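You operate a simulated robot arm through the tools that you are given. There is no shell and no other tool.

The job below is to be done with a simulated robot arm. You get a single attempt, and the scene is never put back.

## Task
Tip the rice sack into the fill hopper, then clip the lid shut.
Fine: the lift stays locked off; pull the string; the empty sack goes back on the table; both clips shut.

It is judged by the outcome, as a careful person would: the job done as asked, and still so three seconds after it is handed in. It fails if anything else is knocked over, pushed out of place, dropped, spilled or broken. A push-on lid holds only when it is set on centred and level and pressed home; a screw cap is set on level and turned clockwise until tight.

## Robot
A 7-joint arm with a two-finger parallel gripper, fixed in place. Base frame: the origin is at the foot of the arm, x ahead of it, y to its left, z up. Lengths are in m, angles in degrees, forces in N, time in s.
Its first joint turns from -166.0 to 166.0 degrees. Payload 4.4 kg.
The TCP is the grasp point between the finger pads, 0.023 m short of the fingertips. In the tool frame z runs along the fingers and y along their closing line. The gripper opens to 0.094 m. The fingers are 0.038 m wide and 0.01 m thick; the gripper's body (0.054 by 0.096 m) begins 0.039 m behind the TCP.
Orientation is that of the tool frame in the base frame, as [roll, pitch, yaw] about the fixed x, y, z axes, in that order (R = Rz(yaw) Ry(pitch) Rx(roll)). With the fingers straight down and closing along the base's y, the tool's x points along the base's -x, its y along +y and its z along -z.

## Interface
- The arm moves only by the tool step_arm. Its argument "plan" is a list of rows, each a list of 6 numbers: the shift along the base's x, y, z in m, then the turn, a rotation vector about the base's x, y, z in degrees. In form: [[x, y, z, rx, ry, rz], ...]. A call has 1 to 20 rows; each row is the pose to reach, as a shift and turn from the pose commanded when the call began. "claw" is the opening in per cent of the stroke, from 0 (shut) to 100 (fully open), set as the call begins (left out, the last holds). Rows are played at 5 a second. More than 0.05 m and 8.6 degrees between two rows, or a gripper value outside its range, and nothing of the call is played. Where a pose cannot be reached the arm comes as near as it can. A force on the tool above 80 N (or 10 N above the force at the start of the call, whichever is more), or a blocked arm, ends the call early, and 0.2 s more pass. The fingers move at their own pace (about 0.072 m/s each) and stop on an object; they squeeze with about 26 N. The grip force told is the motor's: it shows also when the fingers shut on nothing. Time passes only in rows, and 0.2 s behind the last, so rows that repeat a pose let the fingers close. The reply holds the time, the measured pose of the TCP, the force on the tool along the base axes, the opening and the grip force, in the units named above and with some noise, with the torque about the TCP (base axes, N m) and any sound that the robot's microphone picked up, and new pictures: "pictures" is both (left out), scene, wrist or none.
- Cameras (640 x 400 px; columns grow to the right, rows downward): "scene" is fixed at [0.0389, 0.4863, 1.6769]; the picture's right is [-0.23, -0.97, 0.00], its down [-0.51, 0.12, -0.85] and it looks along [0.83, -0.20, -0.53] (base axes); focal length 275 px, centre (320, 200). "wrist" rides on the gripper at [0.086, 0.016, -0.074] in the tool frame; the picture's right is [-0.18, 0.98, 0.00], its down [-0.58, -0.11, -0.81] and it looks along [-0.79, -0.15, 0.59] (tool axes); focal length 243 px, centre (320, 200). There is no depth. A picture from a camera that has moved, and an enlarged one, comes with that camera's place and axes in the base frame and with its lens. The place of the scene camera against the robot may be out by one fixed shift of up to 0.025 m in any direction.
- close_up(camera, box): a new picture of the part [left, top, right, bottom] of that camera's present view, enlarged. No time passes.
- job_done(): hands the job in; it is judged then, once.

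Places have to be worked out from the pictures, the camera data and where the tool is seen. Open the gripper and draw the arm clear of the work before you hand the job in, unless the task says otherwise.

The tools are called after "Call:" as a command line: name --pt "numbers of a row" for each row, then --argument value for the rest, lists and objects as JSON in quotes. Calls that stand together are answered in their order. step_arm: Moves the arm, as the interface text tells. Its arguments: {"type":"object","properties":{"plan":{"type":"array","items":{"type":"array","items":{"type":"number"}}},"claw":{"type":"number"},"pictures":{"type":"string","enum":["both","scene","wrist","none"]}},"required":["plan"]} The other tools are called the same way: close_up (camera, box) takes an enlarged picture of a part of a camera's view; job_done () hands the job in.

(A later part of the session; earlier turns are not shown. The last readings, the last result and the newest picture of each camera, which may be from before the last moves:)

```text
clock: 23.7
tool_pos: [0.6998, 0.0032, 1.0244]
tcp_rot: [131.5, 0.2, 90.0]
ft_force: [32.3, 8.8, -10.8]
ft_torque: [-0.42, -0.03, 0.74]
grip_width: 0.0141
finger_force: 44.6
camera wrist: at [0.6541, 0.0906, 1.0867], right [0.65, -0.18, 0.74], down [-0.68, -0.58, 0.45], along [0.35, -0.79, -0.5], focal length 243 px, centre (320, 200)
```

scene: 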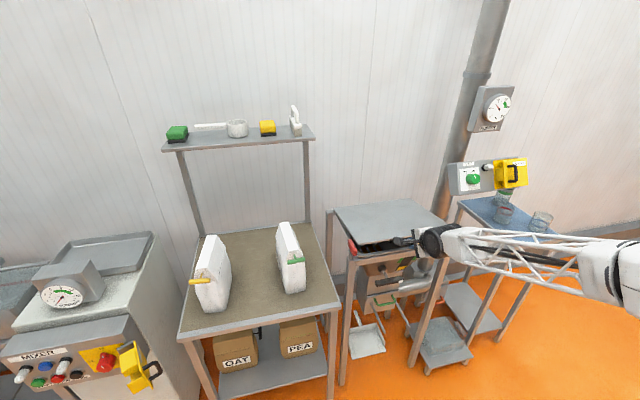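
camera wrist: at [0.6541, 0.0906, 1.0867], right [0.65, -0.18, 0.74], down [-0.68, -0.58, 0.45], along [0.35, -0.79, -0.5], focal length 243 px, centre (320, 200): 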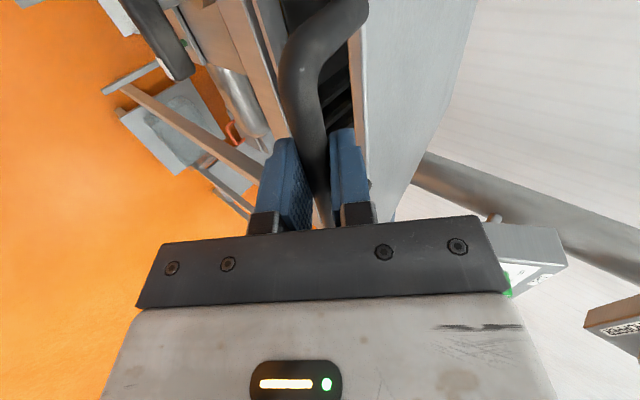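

The lid is hinged at the rear and is lifting, but a tight grip loads the bar radially. I loosen the grip to a loose cage around the bar so the lid rides on the lower finger, and check.

Call:
step_arm --pt "0 0 0 0 0 0" --pt "0 0 0 0 0 0" --pt "0 0 0 0 0 0" --claw 30 --pictures "wrist"

```text
clock: 24.5
tool_pos: [0.6988, 0.0041, 1.0245]
tcp_rot: [131.3, 0.2, 90.1]
ft_force: [-5.8, -2.2, -4.8]
ft_torque: [-0.13, 0.13, 0.15]
grip_width: 0.0312
finger_force: 3.8
camera wrist: at [0.6537, 0.0905, 1.0871], right [0.65, -0.18, 0.74], down [-0.68, -0.58, 0.45], along [0.35, -0.79, -0.5], focal length 243 px, centre (320, 200)
```

wrist: 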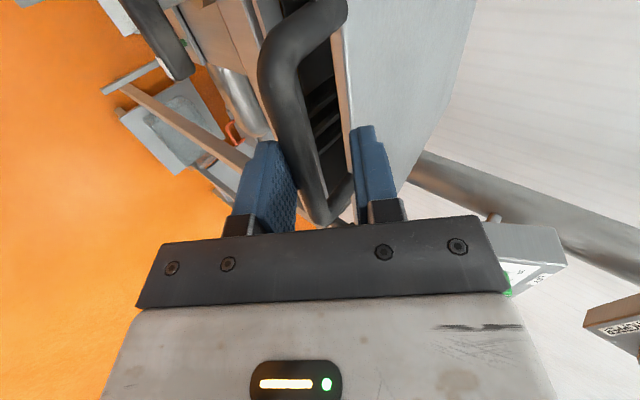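

The lid rests on the lower finger with little force. I raise it along the arc to about 43°, gradually pitching the tool to follow.

Call:
step_arm --pt "0.008 0 0.02 0 1.3 0" --pt "0.0159 0 0.0399 0 2.5 0" --pt "0.0231 0 0.061 0 4 0" --pt "0.0304 0 0.082 0 5.4 0" --pt "0.0402 0 0.102 0 6.9 0" --pt "0.05 0 0.1219 0 8.4 0" --pt "0.0621 0 0.1406 0 9.9 0" --pt "0.0742 0 0.1593 0 11.3 0" --pt "0.0886 0 0.1764 0 12.8 0" --pt "0.1029 0 0.1934 0 14.3 0"

```text
clock: 26.7
tool_pos: [0.8046, 0.0041, 1.2205]
tcp_rot: [145.6, 0.3, 90.0]
ft_force: [-3.3, -0.8, -2.1]
ft_torque: [-0.03, 0.01, -0.08]
grip_width: 0.0301
finger_force: 2.2
camera wrist: at [0.7742, 0.0909, 1.2913], right [0.81, -0.18, 0.56], down [-0.54, -0.58, 0.61], along [0.21, -0.79, -0.57], focal length 243 px, centre (320, 200)
```

scene: 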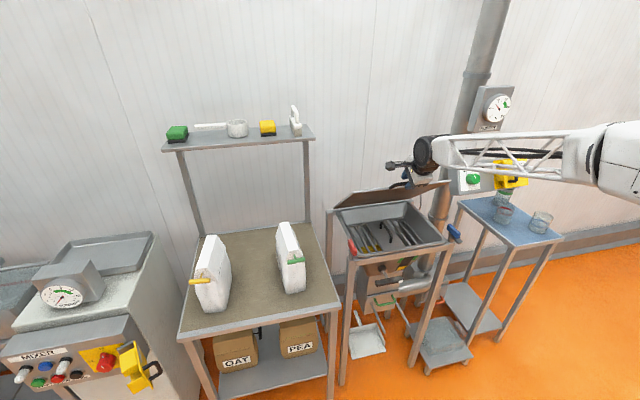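
wrist: 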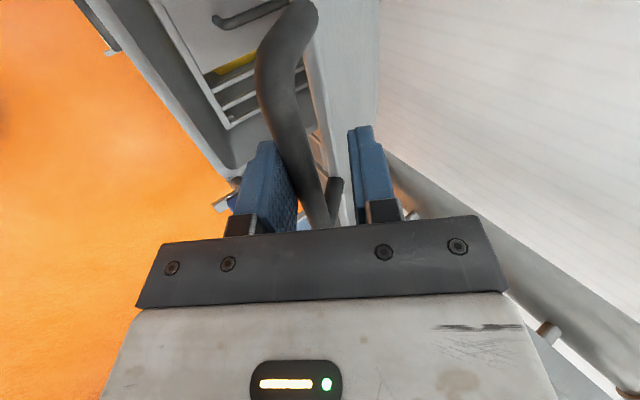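

The lid is at about 43° and the hopper with its grate is visible. I continue the arc to about 85°.

Call:
step_arm --pt "0.0164 0 0.0152 0 1.5 0" --pt "0.0327 0 0.0304 0 2.9 0" --pt "0.0508 0 0.0435 0 4.4 0" --pt "0.0689 0 0.0566 0 5.8 0" --pt "0.0884 0 0.0674 0 7.3 0" --pt "0.1079 0 0.0782 0 8.8 0" --pt "0.1287 0 0.0866 0 10.2 0" --pt "0.1494 0 0.0949 0 11.7 0" --pt "0.171 0 0.1007 0 13 0" --pt "0.1927 0 0.1064 0 14.4 0" --pt "0.2149 0 0.1095 0 16 0" --pt "0.237 0 0.1125 0 17.4 0"

```text
clock: 29.3
tool_pos: [1.0406, 0.0072, 1.3338]
tcp_rot: [163.0, 0.1, 90.1]
ft_force: [0.1, 0.3, 1.0]
ft_torque: [0.0, -0.01, -0.01]
grip_width: 0.0284
finger_force: 0.1
camera wrist: at [1.0342, 0.0932, 1.4099], right [0.94, -0.18, 0.29], down [-0.34, -0.58, 0.74], along [0.03, -0.79, -0.61], focal length 243 px, centre (320, 200)
```

scene: 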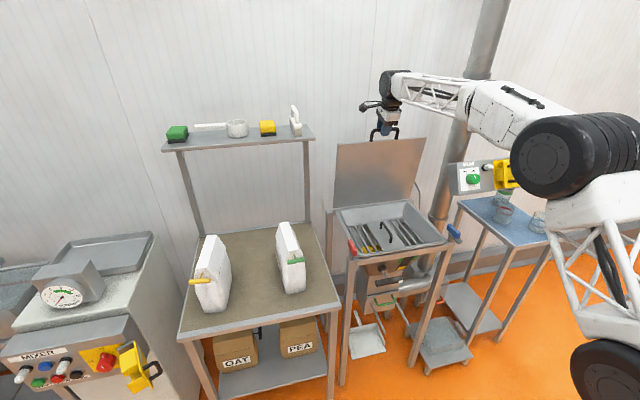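
wrist: 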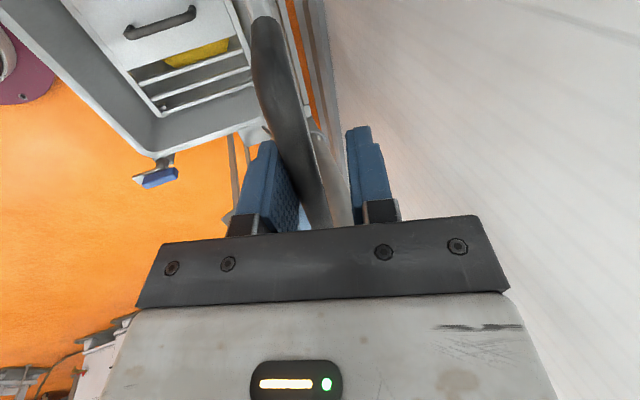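

The lid is nearly vertical with almost no load. I look at the hopper inside and the lid before going past vertical.

Call:
close_up --camera "wrist" --box '[80, 0, 340, 200]'

Call:
close_up --camera "scene" --box '[320, 90, 470, 270]'

```text
2.00 times, centred on (210, 100) of wrist
camera zoom: at [1.0342, 0.0932, 1.4099], right [0.94, -0.18, 0.29], down [-0.34, -0.58, 0.74], along [0.03, -0.79, -0.61], focal length 485 px, centre (540, 400)
```

zoom: 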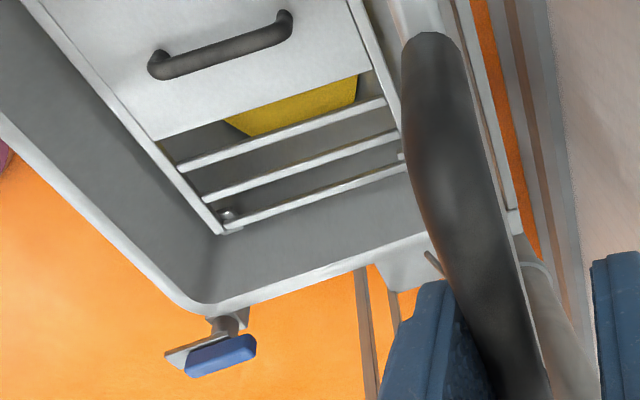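

```text
2.22 times, centred on (395, 180) of scene
camera zoom: at [0.0389, 0.4863, 1.6769], right [-0.23, -0.97, 0.0], down [-0.51, 0.12, -0.85], along [0.83, -0.2, -0.53], focal length 611 px, centre (153, 244)
```

zoom: 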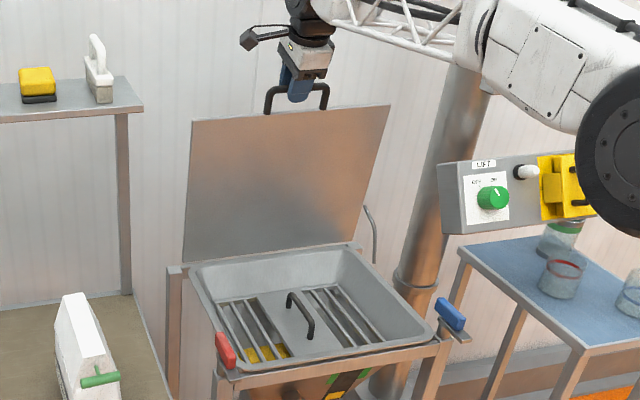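

The grate has a solid middle plate with a handle and open bars both sides. I ease the lid past vertical in small steps to find where it rests.

Call:
step_arm --pt "0.015 0 0.001 0 0 0" --pt "0.03 0 0.001 0 0 0" --pt "0.045 0 0.001 0 0 0" --pt "0.06 0 0.0 0 0 0" --pt "0.07 0 -0.001 0 0 0"

```text
clock: 30.5
tool_pos: [1.1109, 0.005, 1.3323]
tcp_rot: [162.9, 0.1, 90.2]
ft_force: [0.4, -0.2, 0.6]
ft_torque: [-0.01, -0.03, -0.02]
grip_width: 0.0285
finger_force: 0.2
camera wrist: at [1.1045, 0.0916, 1.4079], right [0.94, -0.18, 0.29], down [-0.34, -0.58, 0.74], along [0.03, -0.79, -0.61], focal length 243 px, centre (320, 200)
```

scene: 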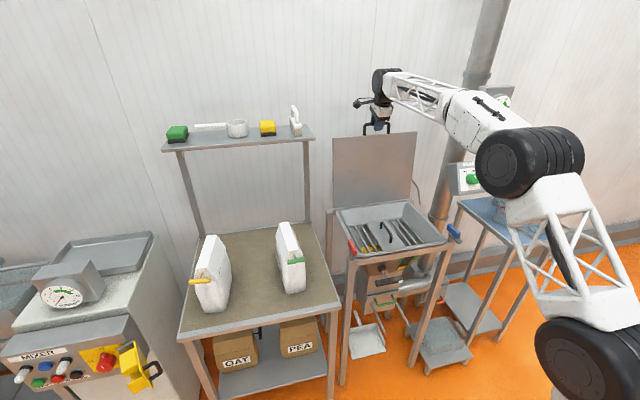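
wrist: 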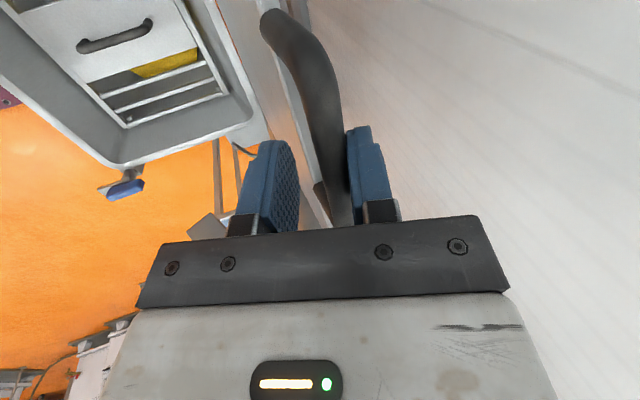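

The bar now leans on the far finger, so the lid is past vertical. I continue slowly to find its stop.

Call:
step_arm --pt "0.012 0 -0.002 0 0 0" --pt "0.024 0 -0.005 0 0 0" --pt "0.036 0 -0.009 0 0 0"

```text
clock: 31.3
tool_pos: [1.1451, 0.0042, 1.3231]
tcp_rot: [163.1, 0.1, 90.2]
ft_force: [2.3, -0.3, 1.0]
ft_torque: [-0.01, -0.02, -0.04]
grip_width: 0.0287
finger_force: 0.9
camera wrist: at [1.1392, 0.0915, 1.399], right [0.94, -0.18, 0.29], down [-0.34, -0.58, 0.74], along [0.03, -0.79, -0.61], focal length 243 px, centre (320, 200)
```

scene: 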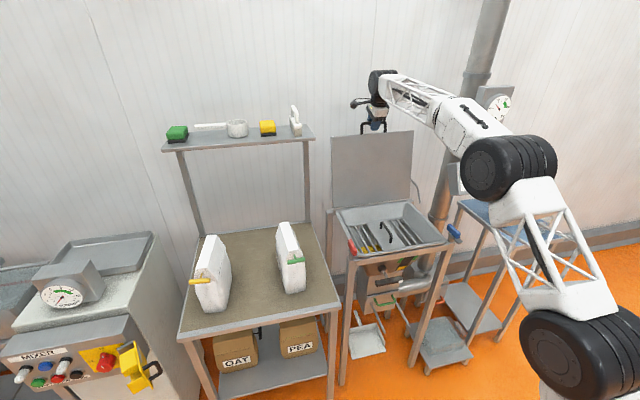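
wrist: 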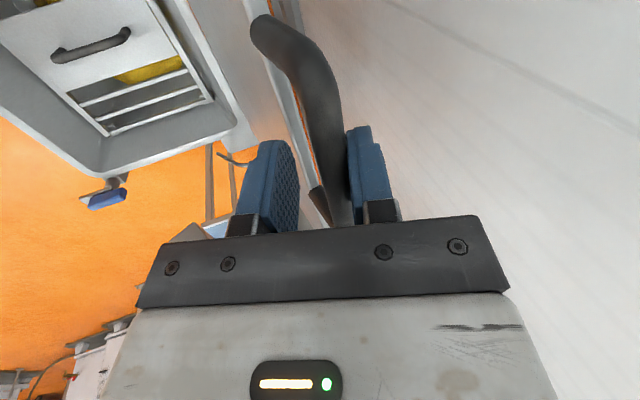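

Call:
step_arm --pt "0.012 0 -0.004 0 0 0" --pt "0.024 0 -0.009 0 0 0" --pt "0.034 0 -0.014 0 0 0"

```text
clock: 32.1
tool_pos: [1.1795, 0.0054, 1.3106]
tcp_rot: [163.0, 0.1, 90.1]
ft_force: [-56.6, 1.4, 4.5]
ft_torque: [-0.1, -0.25, -1.12]
grip_width: 0.0511
finger_force: 25.2
camera wrist: at [1.1728, 0.0911, 1.387], right [0.94, -0.18, 0.29], down [-0.34, -0.58, 0.74], along [0.03, -0.79, -0.61], focal length 243 px, centre (320, 200)
```

scene: 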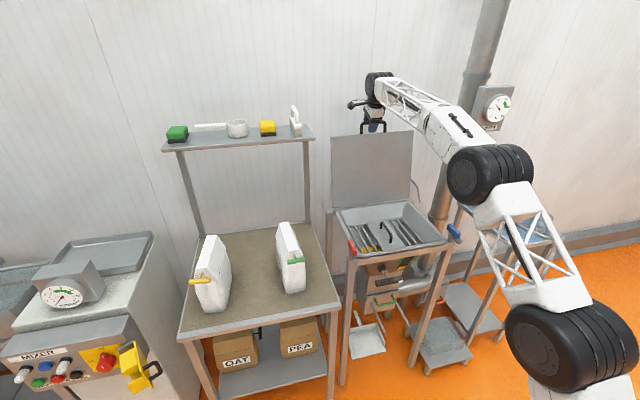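
wrist: 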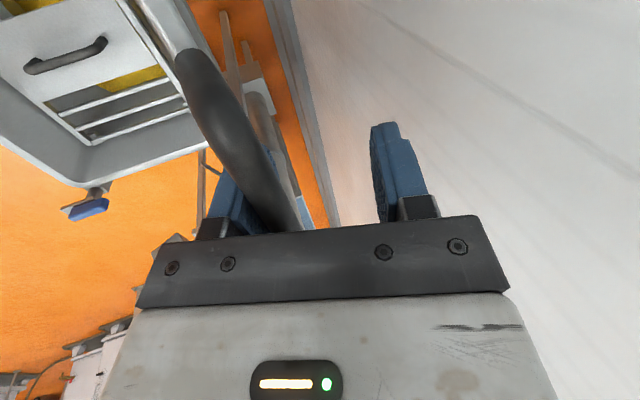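

The lid has reached its rear stop (the near finger is now pushing the bar, −57 N). I back off, then open and slide the fingers up off the bar.

Call:
step_arm --pt "-0.01 0 0.004 0 0 0" --pt "-0.02 0 0.008 0 0 0" --pt "-0.022 0 0.009 0 0 0" --claw 45 --pictures "wrist"

```text
clock: 32.9
tool_pos: [1.1588, 0.0031, 1.3178]
tcp_rot: [163.0, 0.2, 90.3]
ft_force: [0.4, -0.3, 0.4]
ft_torque: [-0.03, -0.03, -0.01]
grip_width: 0.0425
finger_force: 0.1
camera wrist: at [1.1521, 0.0911, 1.3932], right [0.94, -0.18, 0.29], down [-0.34, -0.58, 0.74], along [0.03, -0.79, -0.61], focal length 243 px, centre (320, 200)
```

wrist: 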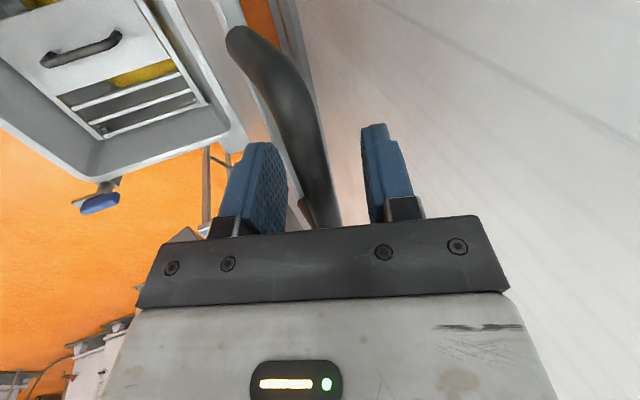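

The lid now rests on its own stop without contact. I withdraw along the finger direction, up and clear.

Call:
step_arm --pt "-0.012 0 0.038 0 0 0" --pt "-0.024 0 0.077 0 0 0" --pt "-0.036 0 0.115 0 0 0" --pt "-0.075 0 0.14 0 0 0" --pt "-0.12 0 0.15 0 0 0" --pt "-0.165 0 0.16 0 0 0" --pt "-0.21 0 0.16 0 0 0"

```text
clock: 34.5
tool_pos: [0.9531, 0.0064, 1.4729]
tcp_rot: [163.1, 0.1, 90.2]
ft_force: [1.0, 0.6, -1.4]
ft_torque: [0.05, 0.02, 0.01]
grip_width: 0.0421
finger_force: 0.1
camera wrist: at [0.9457, 0.0925, 1.5502], right [0.94, -0.18, 0.29], down [-0.34, -0.58, 0.74], along [0.03, -0.79, -0.61], focal length 243 px, centre (320, 200)
```

scene: 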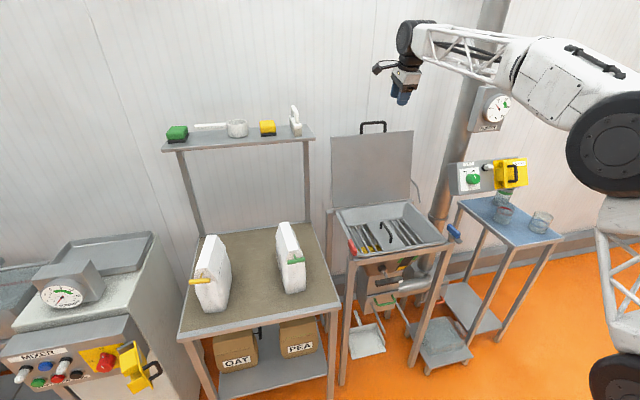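
wrist: 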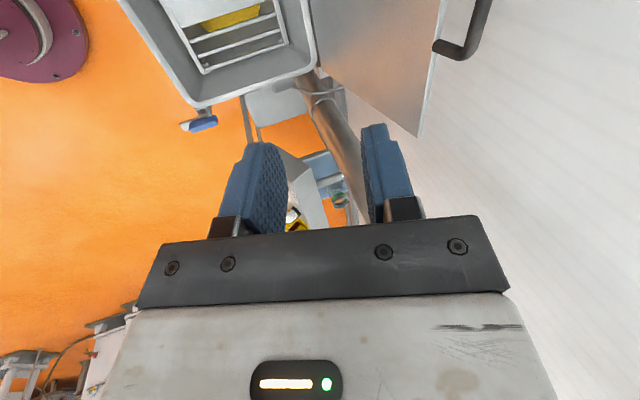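

The lid stands open by itself. Now I swing over to the rice sack, high above everything, to approach its yellow pull tab.

Call:
step_arm --pt "-0.021 0.041 -0.004 0 0 0" --pt "-0.042 0.082 -0.008 0 0 0" --pt "-0.062 0.124 -0.012 0 0 0" --pt "-0.083 0.165 -0.016 0 0 0" --pt "-0.104 0.206 -0.021 0 0 0" --pt "-0.125 0.247 -0.025 0 0 0" --pt "-0.145 0.288 -0.029 0 0 0" --pt "-0.166 0.329 -0.033 0 0 0" --pt "-0.187 0.371 -0.037 0 0 0" --pt "-0.208 0.412 -0.041 0 0 0" --pt "-0.228 0.453 -0.045 0 0 0" --pt "-0.249 0.494 -0.049 0 0 0" --pt "-0.27 0.535 -0.054 0 0 0" --pt "-0.291 0.577 -0.058 0 0 0" --pt "-0.311 0.618 -0.062 0 0 0" --pt "-0.332 0.659 -0.066 0 0 0" --pt "-0.353 0.7 -0.07 0 0 0" --claw 60 --pictures "none"

Call:
step_arm --pt "0.0 0.005 -0.01 0 -7.2 0" --pt "0.0 0.01 -0.02 0 -14.4 0" --pt "0.0 0.015 -0.03 0 -21.6 0" --pt "0.0 0.02 -0.04 0 -28.8 0" --pt "0.0 0.025 -0.05 0 -36 0"

```text
clock: 38.1
tool_pos: [0.5958, 0.7057, 1.4097]
tcp_rot: [162.9, 0.1, 90.1]
ft_force: [-0.6, 0.1, 0.3]
ft_torque: [0.0, -0.02, -0.02]
grip_width: 0.0563
finger_force: 0.1
```

```text
clock: 39.3
tool_pos: [0.5972, 0.7284, 1.3578]
tcp_rot: [126.9, 0.1, 90.1]
ft_force: [-0.2, -0.3, 0.4]
ft_torque: [0.02, 0.03, 0.0]
grip_width: 0.0563
finger_force: 0.0
camera wrist: at [0.5457, 0.8162, 1.4166], right [0.59, -0.18, 0.79], down [-0.71, -0.58, 0.4], along [0.38, -0.79, -0.47], focal length 243 px, centre (320, 200)
```

scene: 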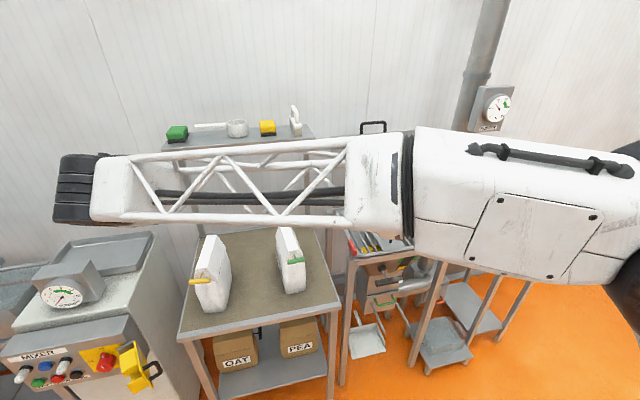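
wrist: 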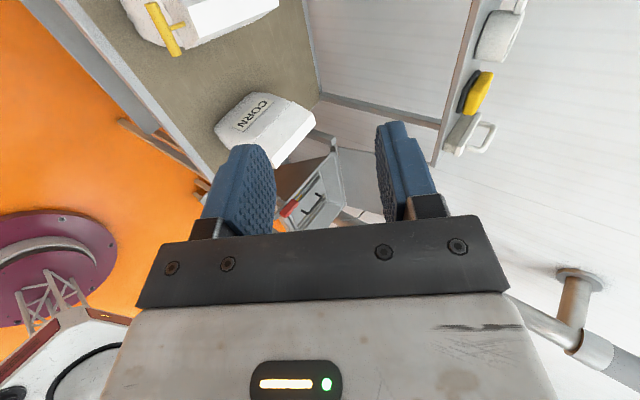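

The yellow tab is at about (0.705, 0.73, 1.014). I turn the tool in line with the sack axis and come lower to a pre-grasp point in front of the tab.

Call:
step_arm --pt "0.005 0.005 -0.04 0 0 -5.4" --pt "0.01 0.01 -0.08 0 0 -10.8" --pt "0.015 0.015 -0.12 0 0 -16.2" --pt "0.02 0.02 -0.16 0 0 -21.5"

```text
clock: 40.3
tool_pos: [0.6167, 0.7467, 1.2115]
tcp_rot: [127.0, -0.2, 68.8]
ft_force: [0.2, 0.3, 7.0]
ft_torque: [0.22, 0.29, 0.07]
grip_width: 0.0567
finger_force: 0.0
camera wrist: at [0.6008, 0.8447, 1.2689], right [0.48, -0.39, 0.78], down [-0.87, -0.29, 0.4], along [0.07, -0.88, -0.48], focal length 243 px, centre (320, 200)
```

scene: 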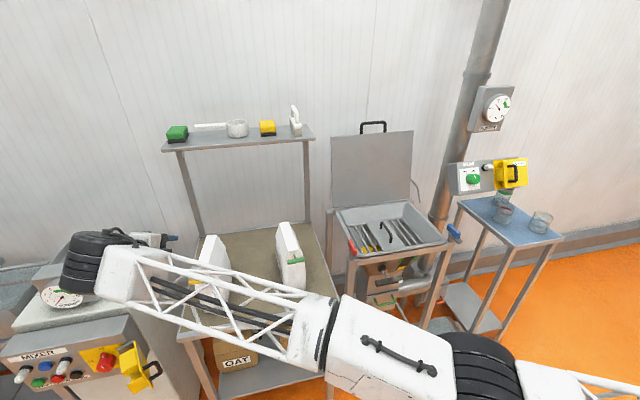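
wrist: 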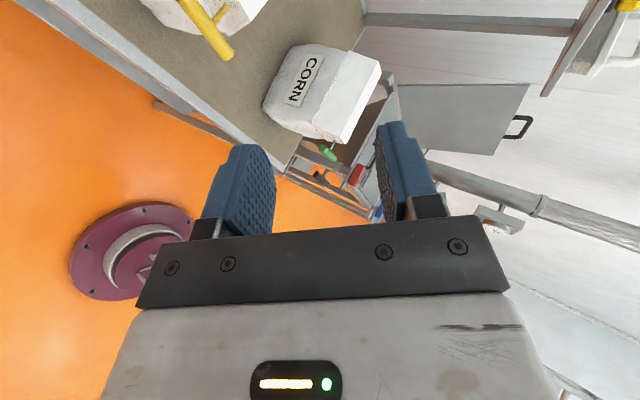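

Call:
step_arm --pt "0 0 0 0 0 0" --pt "0 0 0 0 0 0" --pictures "none"

Call:
close_up --camera "wrist" --box '[120, 0, 300, 110]'

```text
clock: 40.9
tool_pos: [0.6167, 0.7486, 1.1986]
tcp_rot: [127.1, 0.5, 69.0]
ft_force: [-0.1, 0.0, 0.5]
ft_torque: [-0.01, 0.0, -0.03]
grip_width: 0.0565
finger_force: 0.0
```

```text
3.56 times, centred on (210, 55) of wrist
camera zoom: at [0.602, 0.8468, 1.2561], right [0.49, -0.38, 0.79], down [-0.87, -0.28, 0.41], along [0.07, -0.88, -0.47], focal length 863 px, centre (711, 716)
```

zoom: 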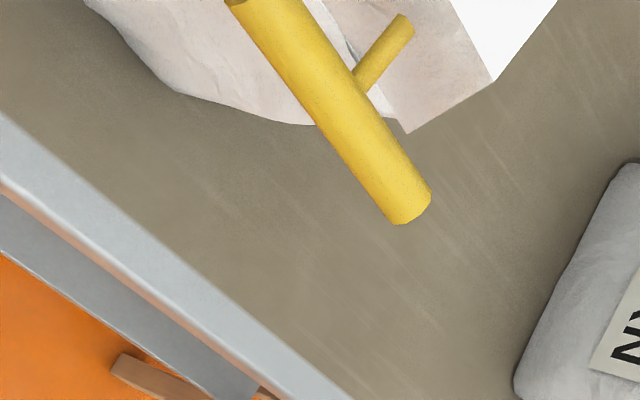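

Forces are nil. The tab's bar centre is near (0.712, 0.732, 1.015), with its stem going into the sack's front face. I go to a pre-grasp 8 cm short of it along the finger direction.

Call:
step_arm --pt "0.007 0.003 -0.033 0 0 0" --pt "0.014 0.005 -0.066 0 0 0" --pt "0.021 0.0075 -0.1 0 0 0" --pt "0.028 0.0095 -0.13 0 0 0" --pt "0.028 0.0095 -0.13 0 0 0"

```text
clock: 42.1
tool_pos: [0.6597, 0.7423, 1.0955]
tcp_rot: [128.4, 2.8, 71.0]
ft_force: [0.4, -0.7, -0.7]
ft_torque: [-0.02, 0.02, -0.04]
grip_width: 0.0562
finger_force: 0.1
out of reach, approached as far as the arm can: row 1, 2, 3, 4, 5
camera wrist: at [0.6427, 0.8425, 1.1498], right [0.53, -0.34, 0.78], down [-0.84, -0.3, 0.44], along [0.09, -0.89, -0.44], focal length 243 px, centre (320, 200)
```

scene: 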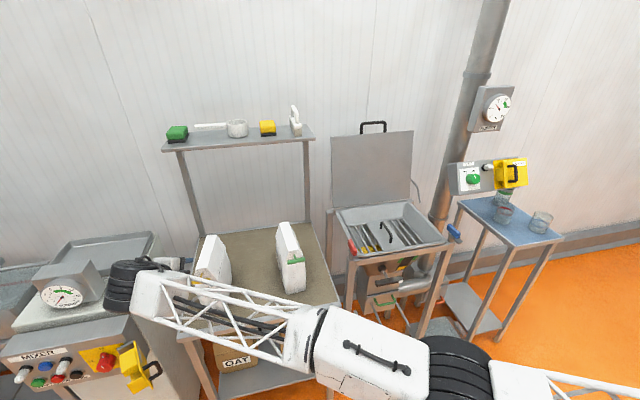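
wrist: 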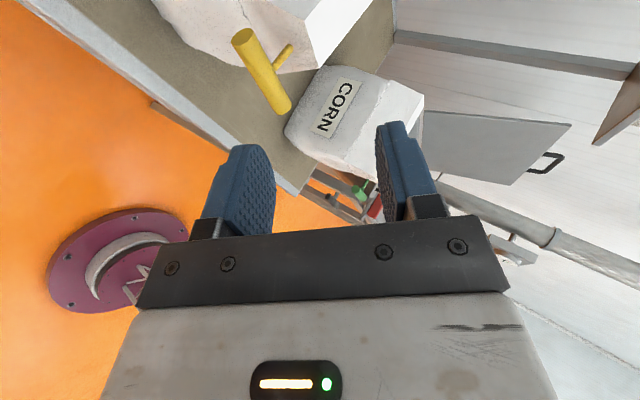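

That orientation is at a joint limit here, so the reach fell short. I go back up and flip the tool 180° about its own axis (camera on the other side), which should suit the wrist far better at this position.

Call:
step_arm --pt "-0.007 -0.004 0.04 0 0 3" --pt "-0.014 -0.008 0.08 0 0 6" --pt "-0.021 -0.012 0.12 0 0 9" --pt "-0.028 -0.016 0.16 0 0 12" --pt "-0.035 -0.02 0.2 0 0 15" --pt "-0.041 -0.025 0.245 0 0 18" --pt "-0.048 -0.03 0.29 0 0 21.5" --pictures "none"

Call:
step_arm --pt "0 0 0.005 0 7.6 0" --pt "0 0 0.01 0 15.2 0" --pt "0 0 0.015 0 22.8 0" --pt "0 0 0.02 0 30.4 0" --pt "0 0 0.025 0 38 0" --pt "0 0 0.03 0 45.6 0" --pt "0 0 0.035 0 53 0" --pictures "none"

Call:
step_arm --pt "0 0 0 0 0 8" --pt "0 0 0 0 0 16" --pt "0 0 0 0 0 24" --pt "0 0 0 0 0 32" --pt "0 0 0 0 0 40" --pt "0 0 0 0 0 48" --pt "0 0 0 0 0 56" --pt "0 0 0 0 0 64" --pt "0 0 0 0 0 72" --pt "0 0 0 0 0 80" --pt "0 0 0 0 0 88" --pt "0 0 0 0 0 96" --pt "0 0 0 0 0 104" --pt "0 0 0 0 0 112" --pt "0 0 0 0 0 120" --pt "0 0 0 0 0 128" --pt "0 0 0 0 0 136" --pt "0 0 0 0 0 144" --pt "0 0 0 0 0 152" --pt "0 0 0 0 0 158.5"

```text
clock: 43.7
tool_pos: [0.6117, 0.7128, 1.3809]
tcp_rot: [128.5, 2.9, 92.4]
ft_force: [-0.1, 0.6, -0.8]
ft_torque: [-0.04, -0.02, -0.03]
grip_width: 0.0563
finger_force: 0.2
```

```text
clock: 45.3
tool_pos: [0.6114, 0.7142, 1.419]
tcp_rot: [-178.6, -0.4, 93.8]
ft_force: [0.0, 0.5, -0.3]
ft_torque: [0.02, 0.01, 0.05]
grip_width: 0.0564
finger_force: 0.2
```

```text
clock: 49.5
tool_pos: [0.6116, 0.7128, 1.4185]
tcp_rot: [-178.7, -0.2, -107.7]
ft_force: [-0.6, -0.5, -0.9]
ft_torque: [-0.05, -0.03, 0.0]
grip_width: 0.0565
finger_force: 0.0
camera wrist: at [0.5674, 0.6365, 1.4938], right [-0.88, 0.47, -0.02], down [0.26, 0.53, 0.81], along [0.39, 0.7, -0.59], focal length 243 px, centre (320, 200)
```

scene: 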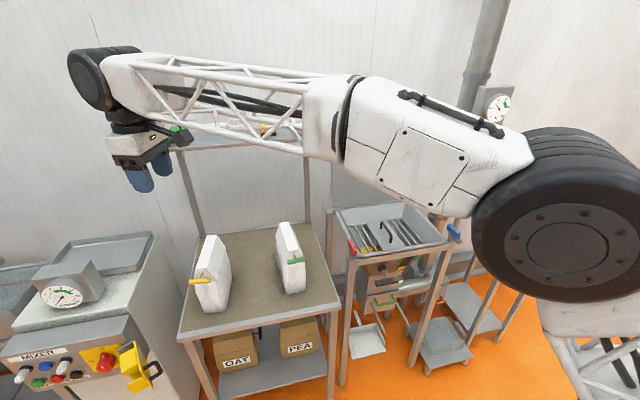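
wrist: 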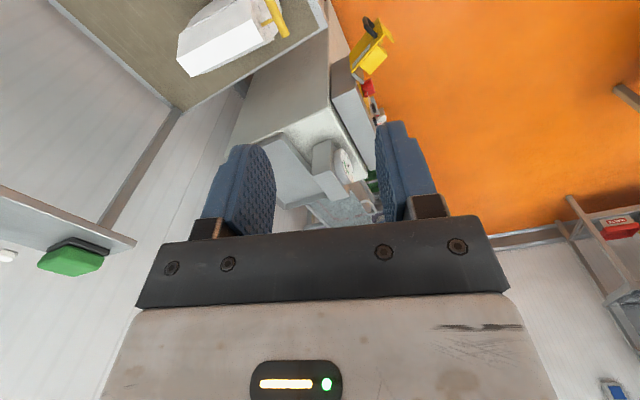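

The flipped tool is in a comfortable arm pose. I zoom in on the tab from this side to measure the bar and stem before choosing the grip.

Call:
close_up --camera "wrist" --box '[170, 0, 330, 90]'

Call:
close_up --camera "scene" --box '[180, 225, 245, 320]'

```text
4.00 times, centred on (250, 45) of wrist
camera zoom: at [0.5674, 0.6365, 1.4938], right [-0.88, 0.47, -0.02], down [0.26, 0.53, 0.81], along [0.39, 0.7, -0.59], focal length 970 px, centre (600, 820)
```

zoom: 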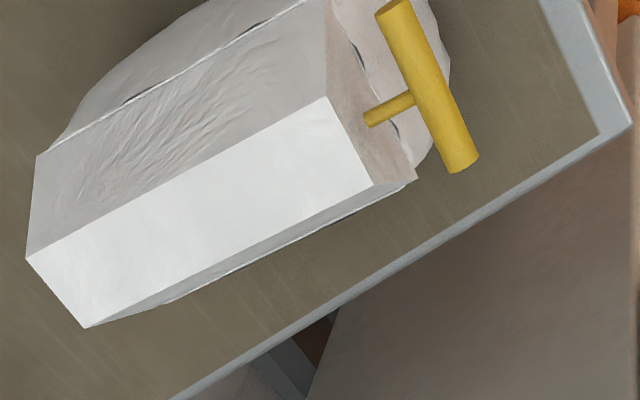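

```text
4.21 times, centred on (212, 272) of scene
camera zoom: at [0.0389, 0.4863, 1.6769], right [-0.23, -0.97, 0.0], down [-0.51, 0.12, -0.85], along [0.83, -0.2, -0.53], focal length 1157 px, centre (773, -105)
```

zoom: 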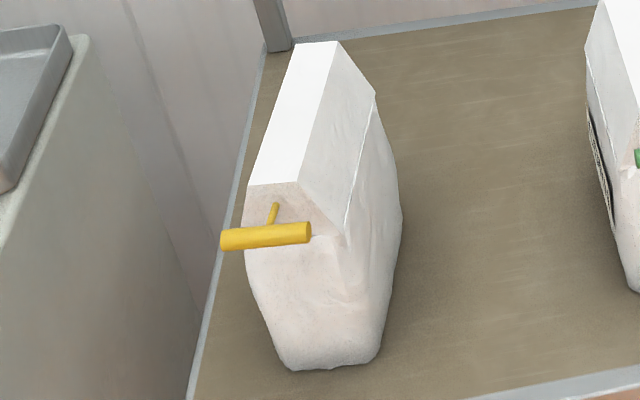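

The sack actually heads about −5° (nearly along x), with the tab's bar along y centred near (0.707, 0.724, 1.015) and about 2 cm of gap behind it. I'll hook the near half of the bar with fingers closing along x, one finger in that gap; first I orient the tool and come closer.

Call:
step_arm --pt "0.02 -0.015 -0.03 0 0 4.2" --pt "0.04 -0.03 -0.06 0 0 8.4" --pt "0.06 -0.045 -0.09 0 0 12.7" --claw 30 --pictures "none"

Call:
step_arm --pt "0.01 -0.005 -0.025 6.2 -0.55 0" --pt "0.02 -0.01 -0.05 12.4 -1.1 0" --pt "0.025 -0.015 -0.075 18.7 -1.65 0" --pt "0.03 -0.018 -0.1 24.9 -2.2 0"

```text
clock: 50.3
tool_pos: [0.6714, 0.6657, 1.328]
tcp_rot: [-178.7, -0.4, -95.0]
ft_force: [-0.2, -0.1, 1.7]
ft_torque: [-0.01, -0.01, -0.01]
grip_width: 0.0282
finger_force: 0.1
```

```text
clock: 51.3
tool_pos: [0.7017, 0.6521, 1.2279]
tcp_rot: [-178.7, 24.8, -95.1]
ft_force: [0.2, 0.0, 0.2]
ft_torque: [0.02, -0.01, 0.01]
grip_width: 0.0282
finger_force: 0.0
camera wrist: at [0.6738, 0.5439, 1.2594], right [-0.96, 0.26, 0.06], down [0.11, 0.18, 0.98], along [0.25, 0.95, -0.2], focal length 243 px, centre (320, 200)
```

scene: 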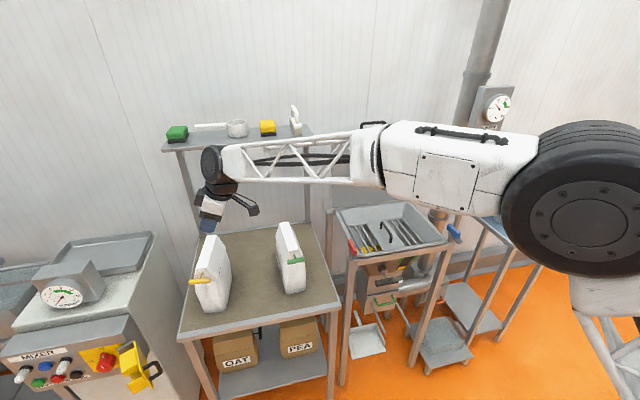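
wrist: 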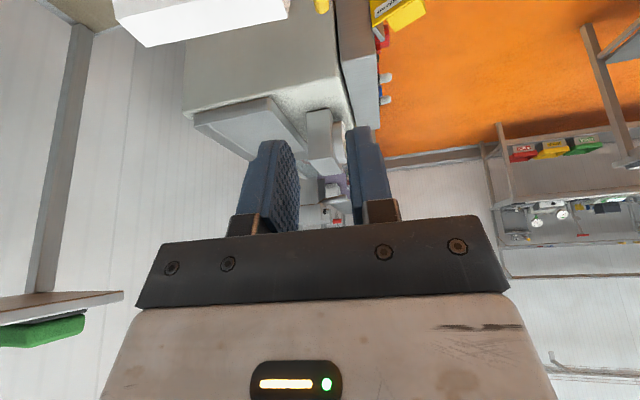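

The tab is just at the top edge of the wrist view. I lower a little to see it between the fingers.

Call:
step_arm --pt "0.002 -0.005 -0.03 0 0 0" --pt "0.003 -0.01 -0.06 0 0 0" --pt "0.003 -0.012 -0.085 0 0 0"

```text
clock: 52.1
tool_pos: [0.7033, 0.6378, 1.1417]
tcp_rot: [-178.6, 24.7, -95.0]
ft_force: [-1.4, 0.4, -0.6]
ft_torque: [-0.03, -0.02, -0.02]
grip_width: 0.0283
finger_force: 0.0
camera wrist: at [0.6757, 0.5308, 1.1744], right [-0.96, 0.26, 0.06], down [0.11, 0.18, 0.98], along [0.25, 0.95, -0.2], focal length 243 px, centre (320, 200)
```

scene: 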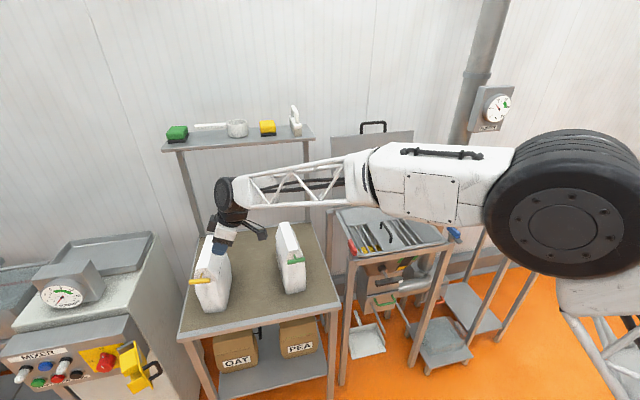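
wrist: 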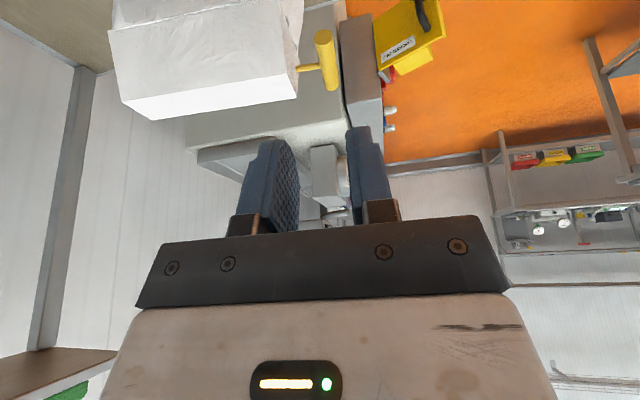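

Call:
close_up --camera "wrist" --box '[250, 10, 410, 110]'

```text
4.00 times, centred on (330, 60) of wrist
camera zoom: at [0.6757, 0.5308, 1.1744], right [-0.96, 0.26, 0.06], down [0.11, 0.18, 0.98], along [0.25, 0.95, -0.2], focal length 970 px, centre (280, 760)
```

zoom: 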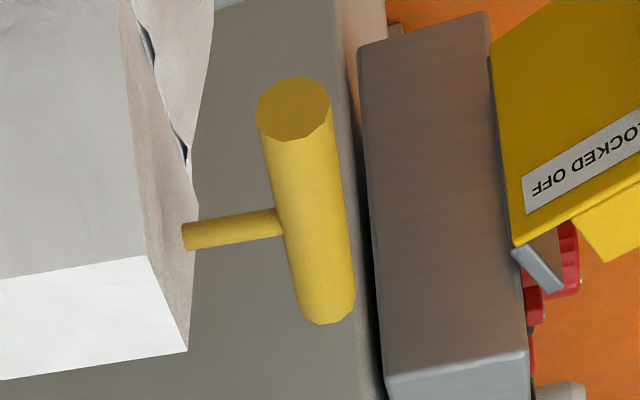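

Combining three views, the tab's bar spans y 0.695–0.756 at (x≈0.711, z≈1.005), stem at y≈0.725, sack face at x≈0.742. I move to 5 cm short of the grip point along the finger direction.

Call:
step_arm --pt "0.001 0.013 -0.03 0 0 0" --pt "0.002 0.025 -0.06 0 0 0" --pt "0.003 0.037 -0.0897 0 0 0"

Call:
close_up --camera "wrist" --box '[220, 80, 420, 240]'

Call:
close_up --camera "scene" --box '[170, 200, 280, 310]'

```text
clock: 52.9
tool_pos: [0.7039, 0.6747, 1.0541]
tcp_rot: [-178.7, 24.7, -95.2]
ft_force: [0.5, -0.1, 0.8]
ft_torque: [-0.02, 0.0, -0.03]
grip_width: 0.0281
finger_force: 0.0
camera wrist: at [0.6769, 0.5679, 1.0862], right [-0.96, 0.26, 0.06], down [0.11, 0.18, 0.98], along [0.25, 0.95, -0.2], focal length 243 px, centre (320, 200)
```

scene: 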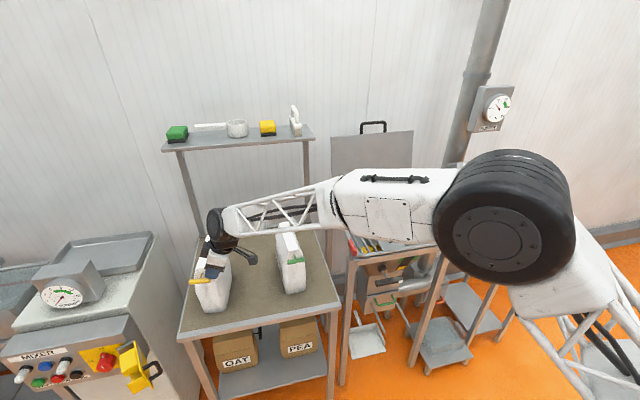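
wrist: 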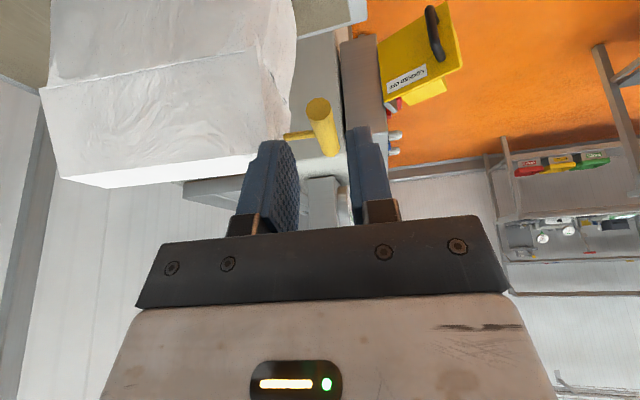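

```text
2.50 times, centred on (320, 160) of wrist
camera zoom: at [0.6769, 0.5679, 1.0862], right [-0.96, 0.26, 0.06], down [0.11, 0.18, 0.98], along [0.25, 0.95, -0.2], focal length 606 px, centre (320, 300)
```

zoom: 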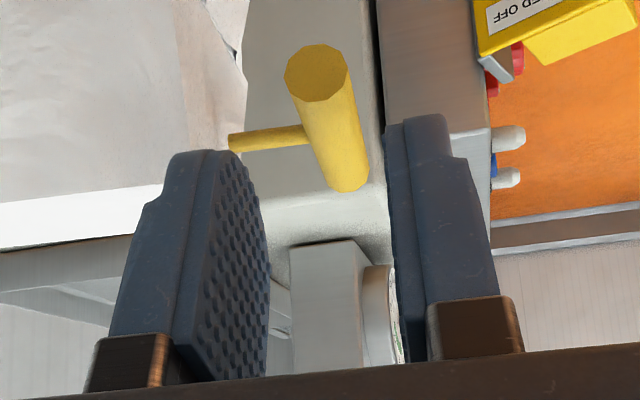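

```text
3.64 times, centred on (225, 255) of scene
camera zoom: at [0.0389, 0.4863, 1.6769], right [-0.23, -0.97, 0.0], down [-0.51, 0.12, -0.85], along [0.83, -0.2, -0.53], focal length 999 px, centre (666, 0)
```

zoom: 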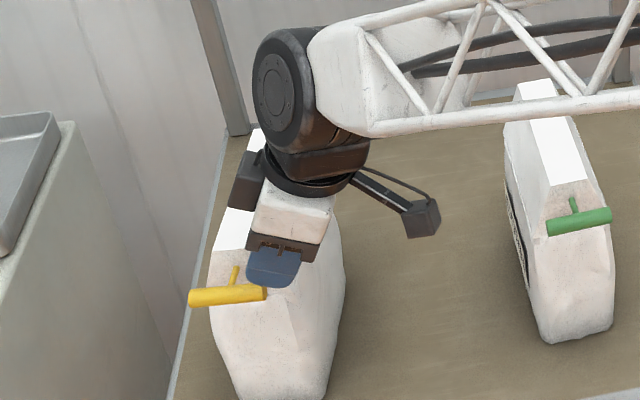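

The bar sits centred between the fingers, its near end confirmed at (0.708, 0.696, 1.004). I advance the last 5 cm.

Call:
step_arm --pt "0.001 0.007 -0.016 0 0 0" --pt "0.0025 0.0145 -0.032 0 0 0" --pt "0.004 0.0215 -0.0475 0 0 0"

Call:
close_up --camera "wrist" --box '[220, 80, 420, 240]'

Call:
close_up --camera "scene" --box '[170, 220, 270, 310]'

```text
clock: 53.7
tool_pos: [0.7101, 0.696, 1.0062]
tcp_rot: [-178.5, 24.7, -95.0]
ft_force: [-0.4, -0.9, -0.1]
ft_torque: [-0.02, -0.03, 0.04]
grip_width: 0.0285
finger_force: 0.1
camera wrist: at [0.6823, 0.5887, 1.0378], right [-0.96, 0.26, 0.06], down [0.11, 0.18, 0.98], along [0.25, 0.95, -0.2], focal length 243 px, centre (320, 200)
```

scene: 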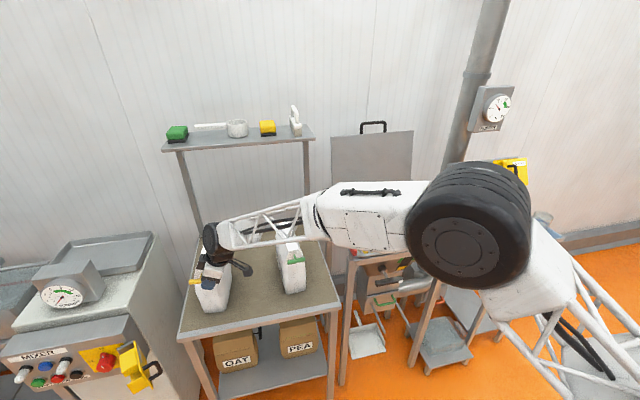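
wrist: 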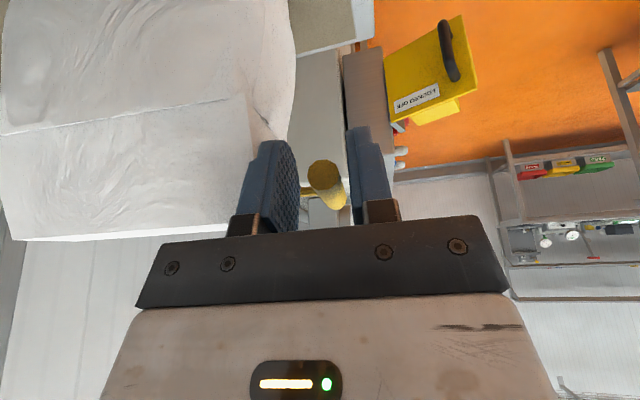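

```text
2.50 times, centred on (320, 160) of wrist
camera zoom: at [0.6823, 0.5887, 1.0378], right [-0.96, 0.26, 0.06], down [0.11, 0.18, 0.98], along [0.25, 0.95, -0.2], focal length 606 px, centre (320, 300)
```

zoom: 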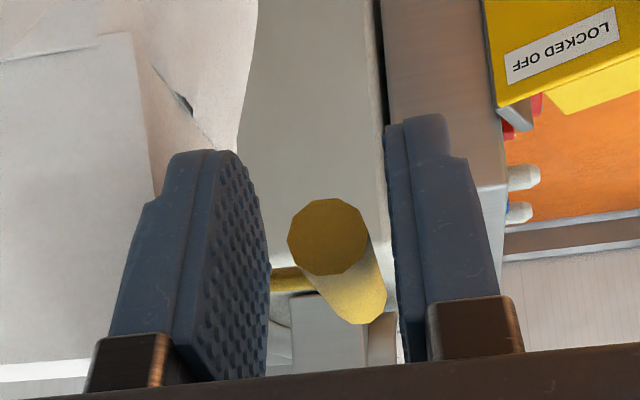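

```text
4.44 times, centred on (220, 265) of scene
camera zoom: at [0.0389, 0.4863, 1.6769], right [-0.23, -0.97, 0.0], down [-0.51, 0.12, -0.85], along [0.83, -0.2, -0.53], focal length 1221 px, centre (764, -89)
```

zoom: 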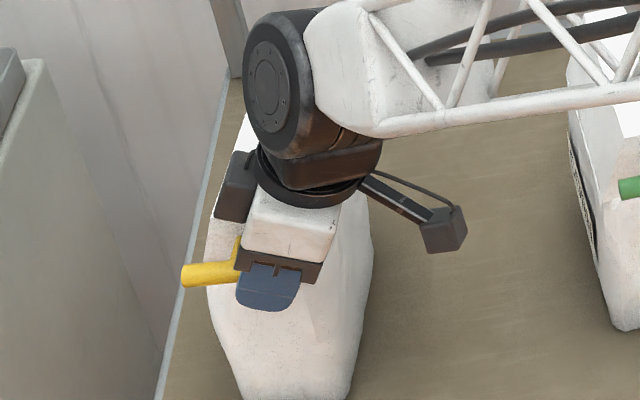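

No contact and the bar's near half lies between the pads. I close on it.

Call:
step_arm --pt "0 0 0 0 0 0" --pt "0 0 0 0 0 0" --pt "0 0 0 0 0 0" --claw 0 --pictures "wrist"

```text
clock: 54.5
tool_pos: [0.7103, 0.6973, 1.0044]
tcp_rot: [-178.6, 24.7, -95.0]
ft_force: [-4.4, -0.8, 2.3]
ft_torque: [0.01, 0.01, 0.07]
grip_width: 0.0147
finger_force: 26.5
camera wrist: at [0.682, 0.5887, 1.0375], right [-0.96, 0.26, 0.06], down [0.11, 0.18, 0.98], along [0.25, 0.95, -0.2], focal length 243 px, centre (320, 200)
```

wrist: 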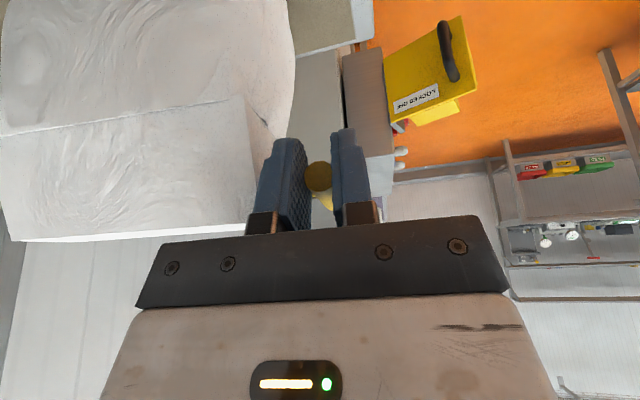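

The tab is gripped (14.7 mm). I pull gently straight out from the sack in small steps and watch force and sack.

Call:
step_arm --pt "-0.004 0.0 0.0 0 0 0" --pt "-0.008 0.001 0.0 0 0 0" --pt "-0.012 0.001 0.0 0 0 0"

```text
clock: 55.3
tool_pos: [0.6986, 0.697, 1.0061]
tcp_rot: [-178.7, 24.6, -95.0]
ft_force: [-0.3, -1.5, 1.9]
ft_torque: [-0.02, 0.02, 0.02]
grip_width: 0.0148
finger_force: 26.6
camera wrist: at [0.6707, 0.5895, 1.0374], right [-0.96, 0.26, 0.06], down [0.11, 0.18, 0.98], along [0.25, 0.95, -0.2], focal length 243 px, centre (320, 200)
```

scene: 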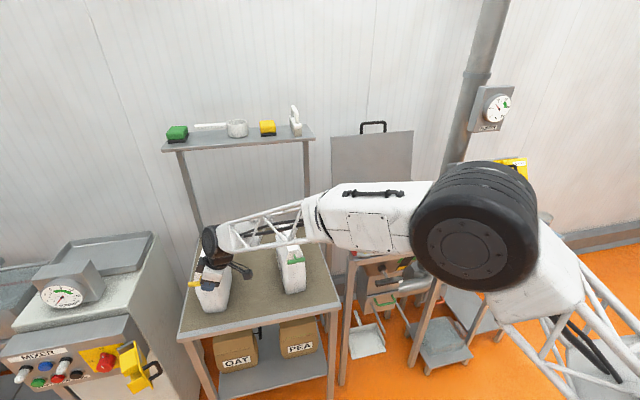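
wrist: 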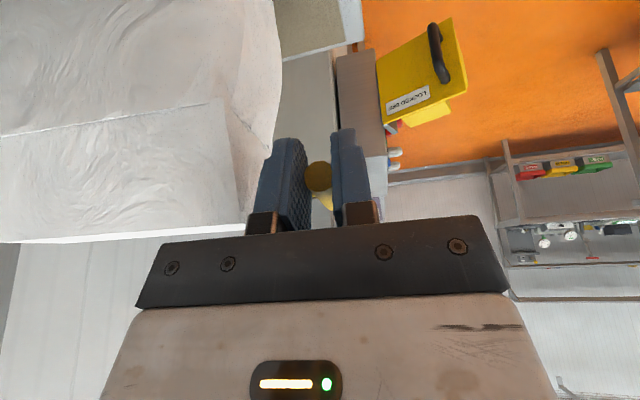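

The tab moves out freely with hardly any force and the sack stays put. I continue the pull.

Call:
step_arm --pt "-0.006 0.0005 0.0 0 0 0" --pt "-0.012 0.001 0.0 0 0 0" --pt "-0.018 0.0015 0.0 0 0 0" --pt "-0.024 0.002 0.0 0 0 0" --pt "-0.03 0.0025 0.0 0 0 0"

Call:
close_up --camera "wrist" --box '[160, 60, 420, 240]'

```text
clock: 56.5
tool_pos: [0.6691, 0.701, 1.0062]
tcp_rot: [-178.7, 24.7, -95.1]
ft_force: [0.4, 1.0, -0.4]
ft_torque: [0.06, -0.02, 0.01]
grip_width: 0.0147
finger_force: 26.4
camera wrist: at [0.6409, 0.5928, 1.0374], right [-0.96, 0.26, 0.06], down [0.11, 0.18, 0.98], along [0.25, 0.95, -0.2], focal length 243 px, centre (320, 200)
```

scene: 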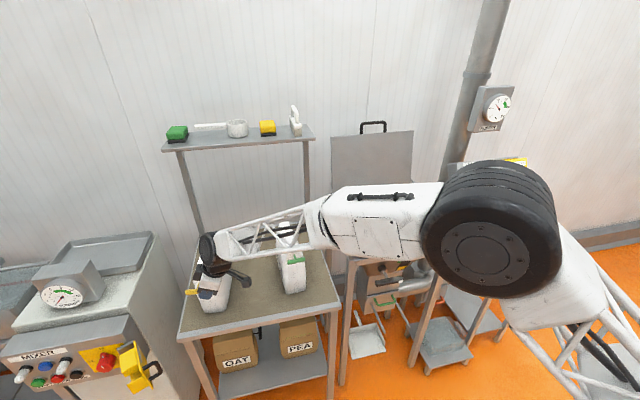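
wrist: 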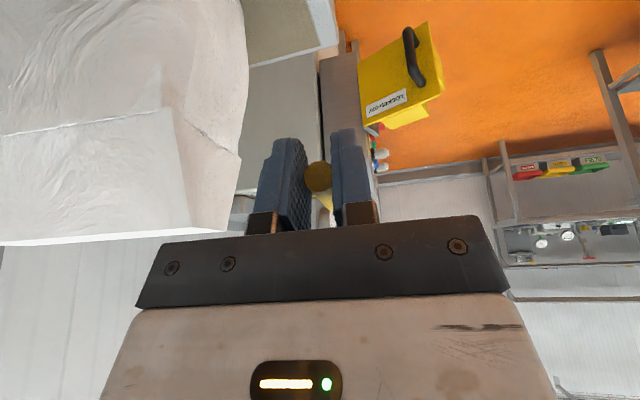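

```text
2.22 times, centred on (290, 150) of wrist
camera zoom: at [0.6409, 0.5928, 1.0374], right [-0.96, 0.26, 0.06], down [0.11, 0.18, 0.98], along [0.25, 0.95, -0.2], focal length 539 px, centre (387, 311)
```

zoom: 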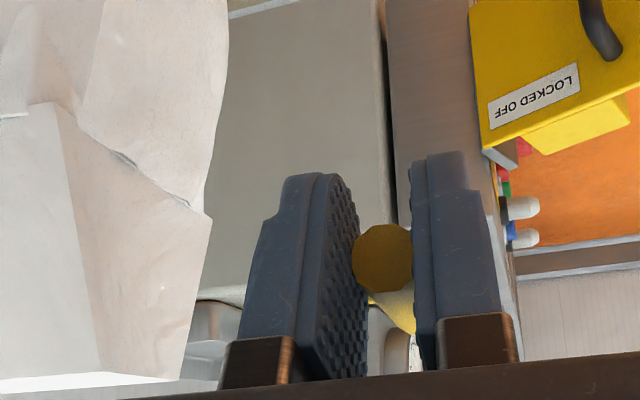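

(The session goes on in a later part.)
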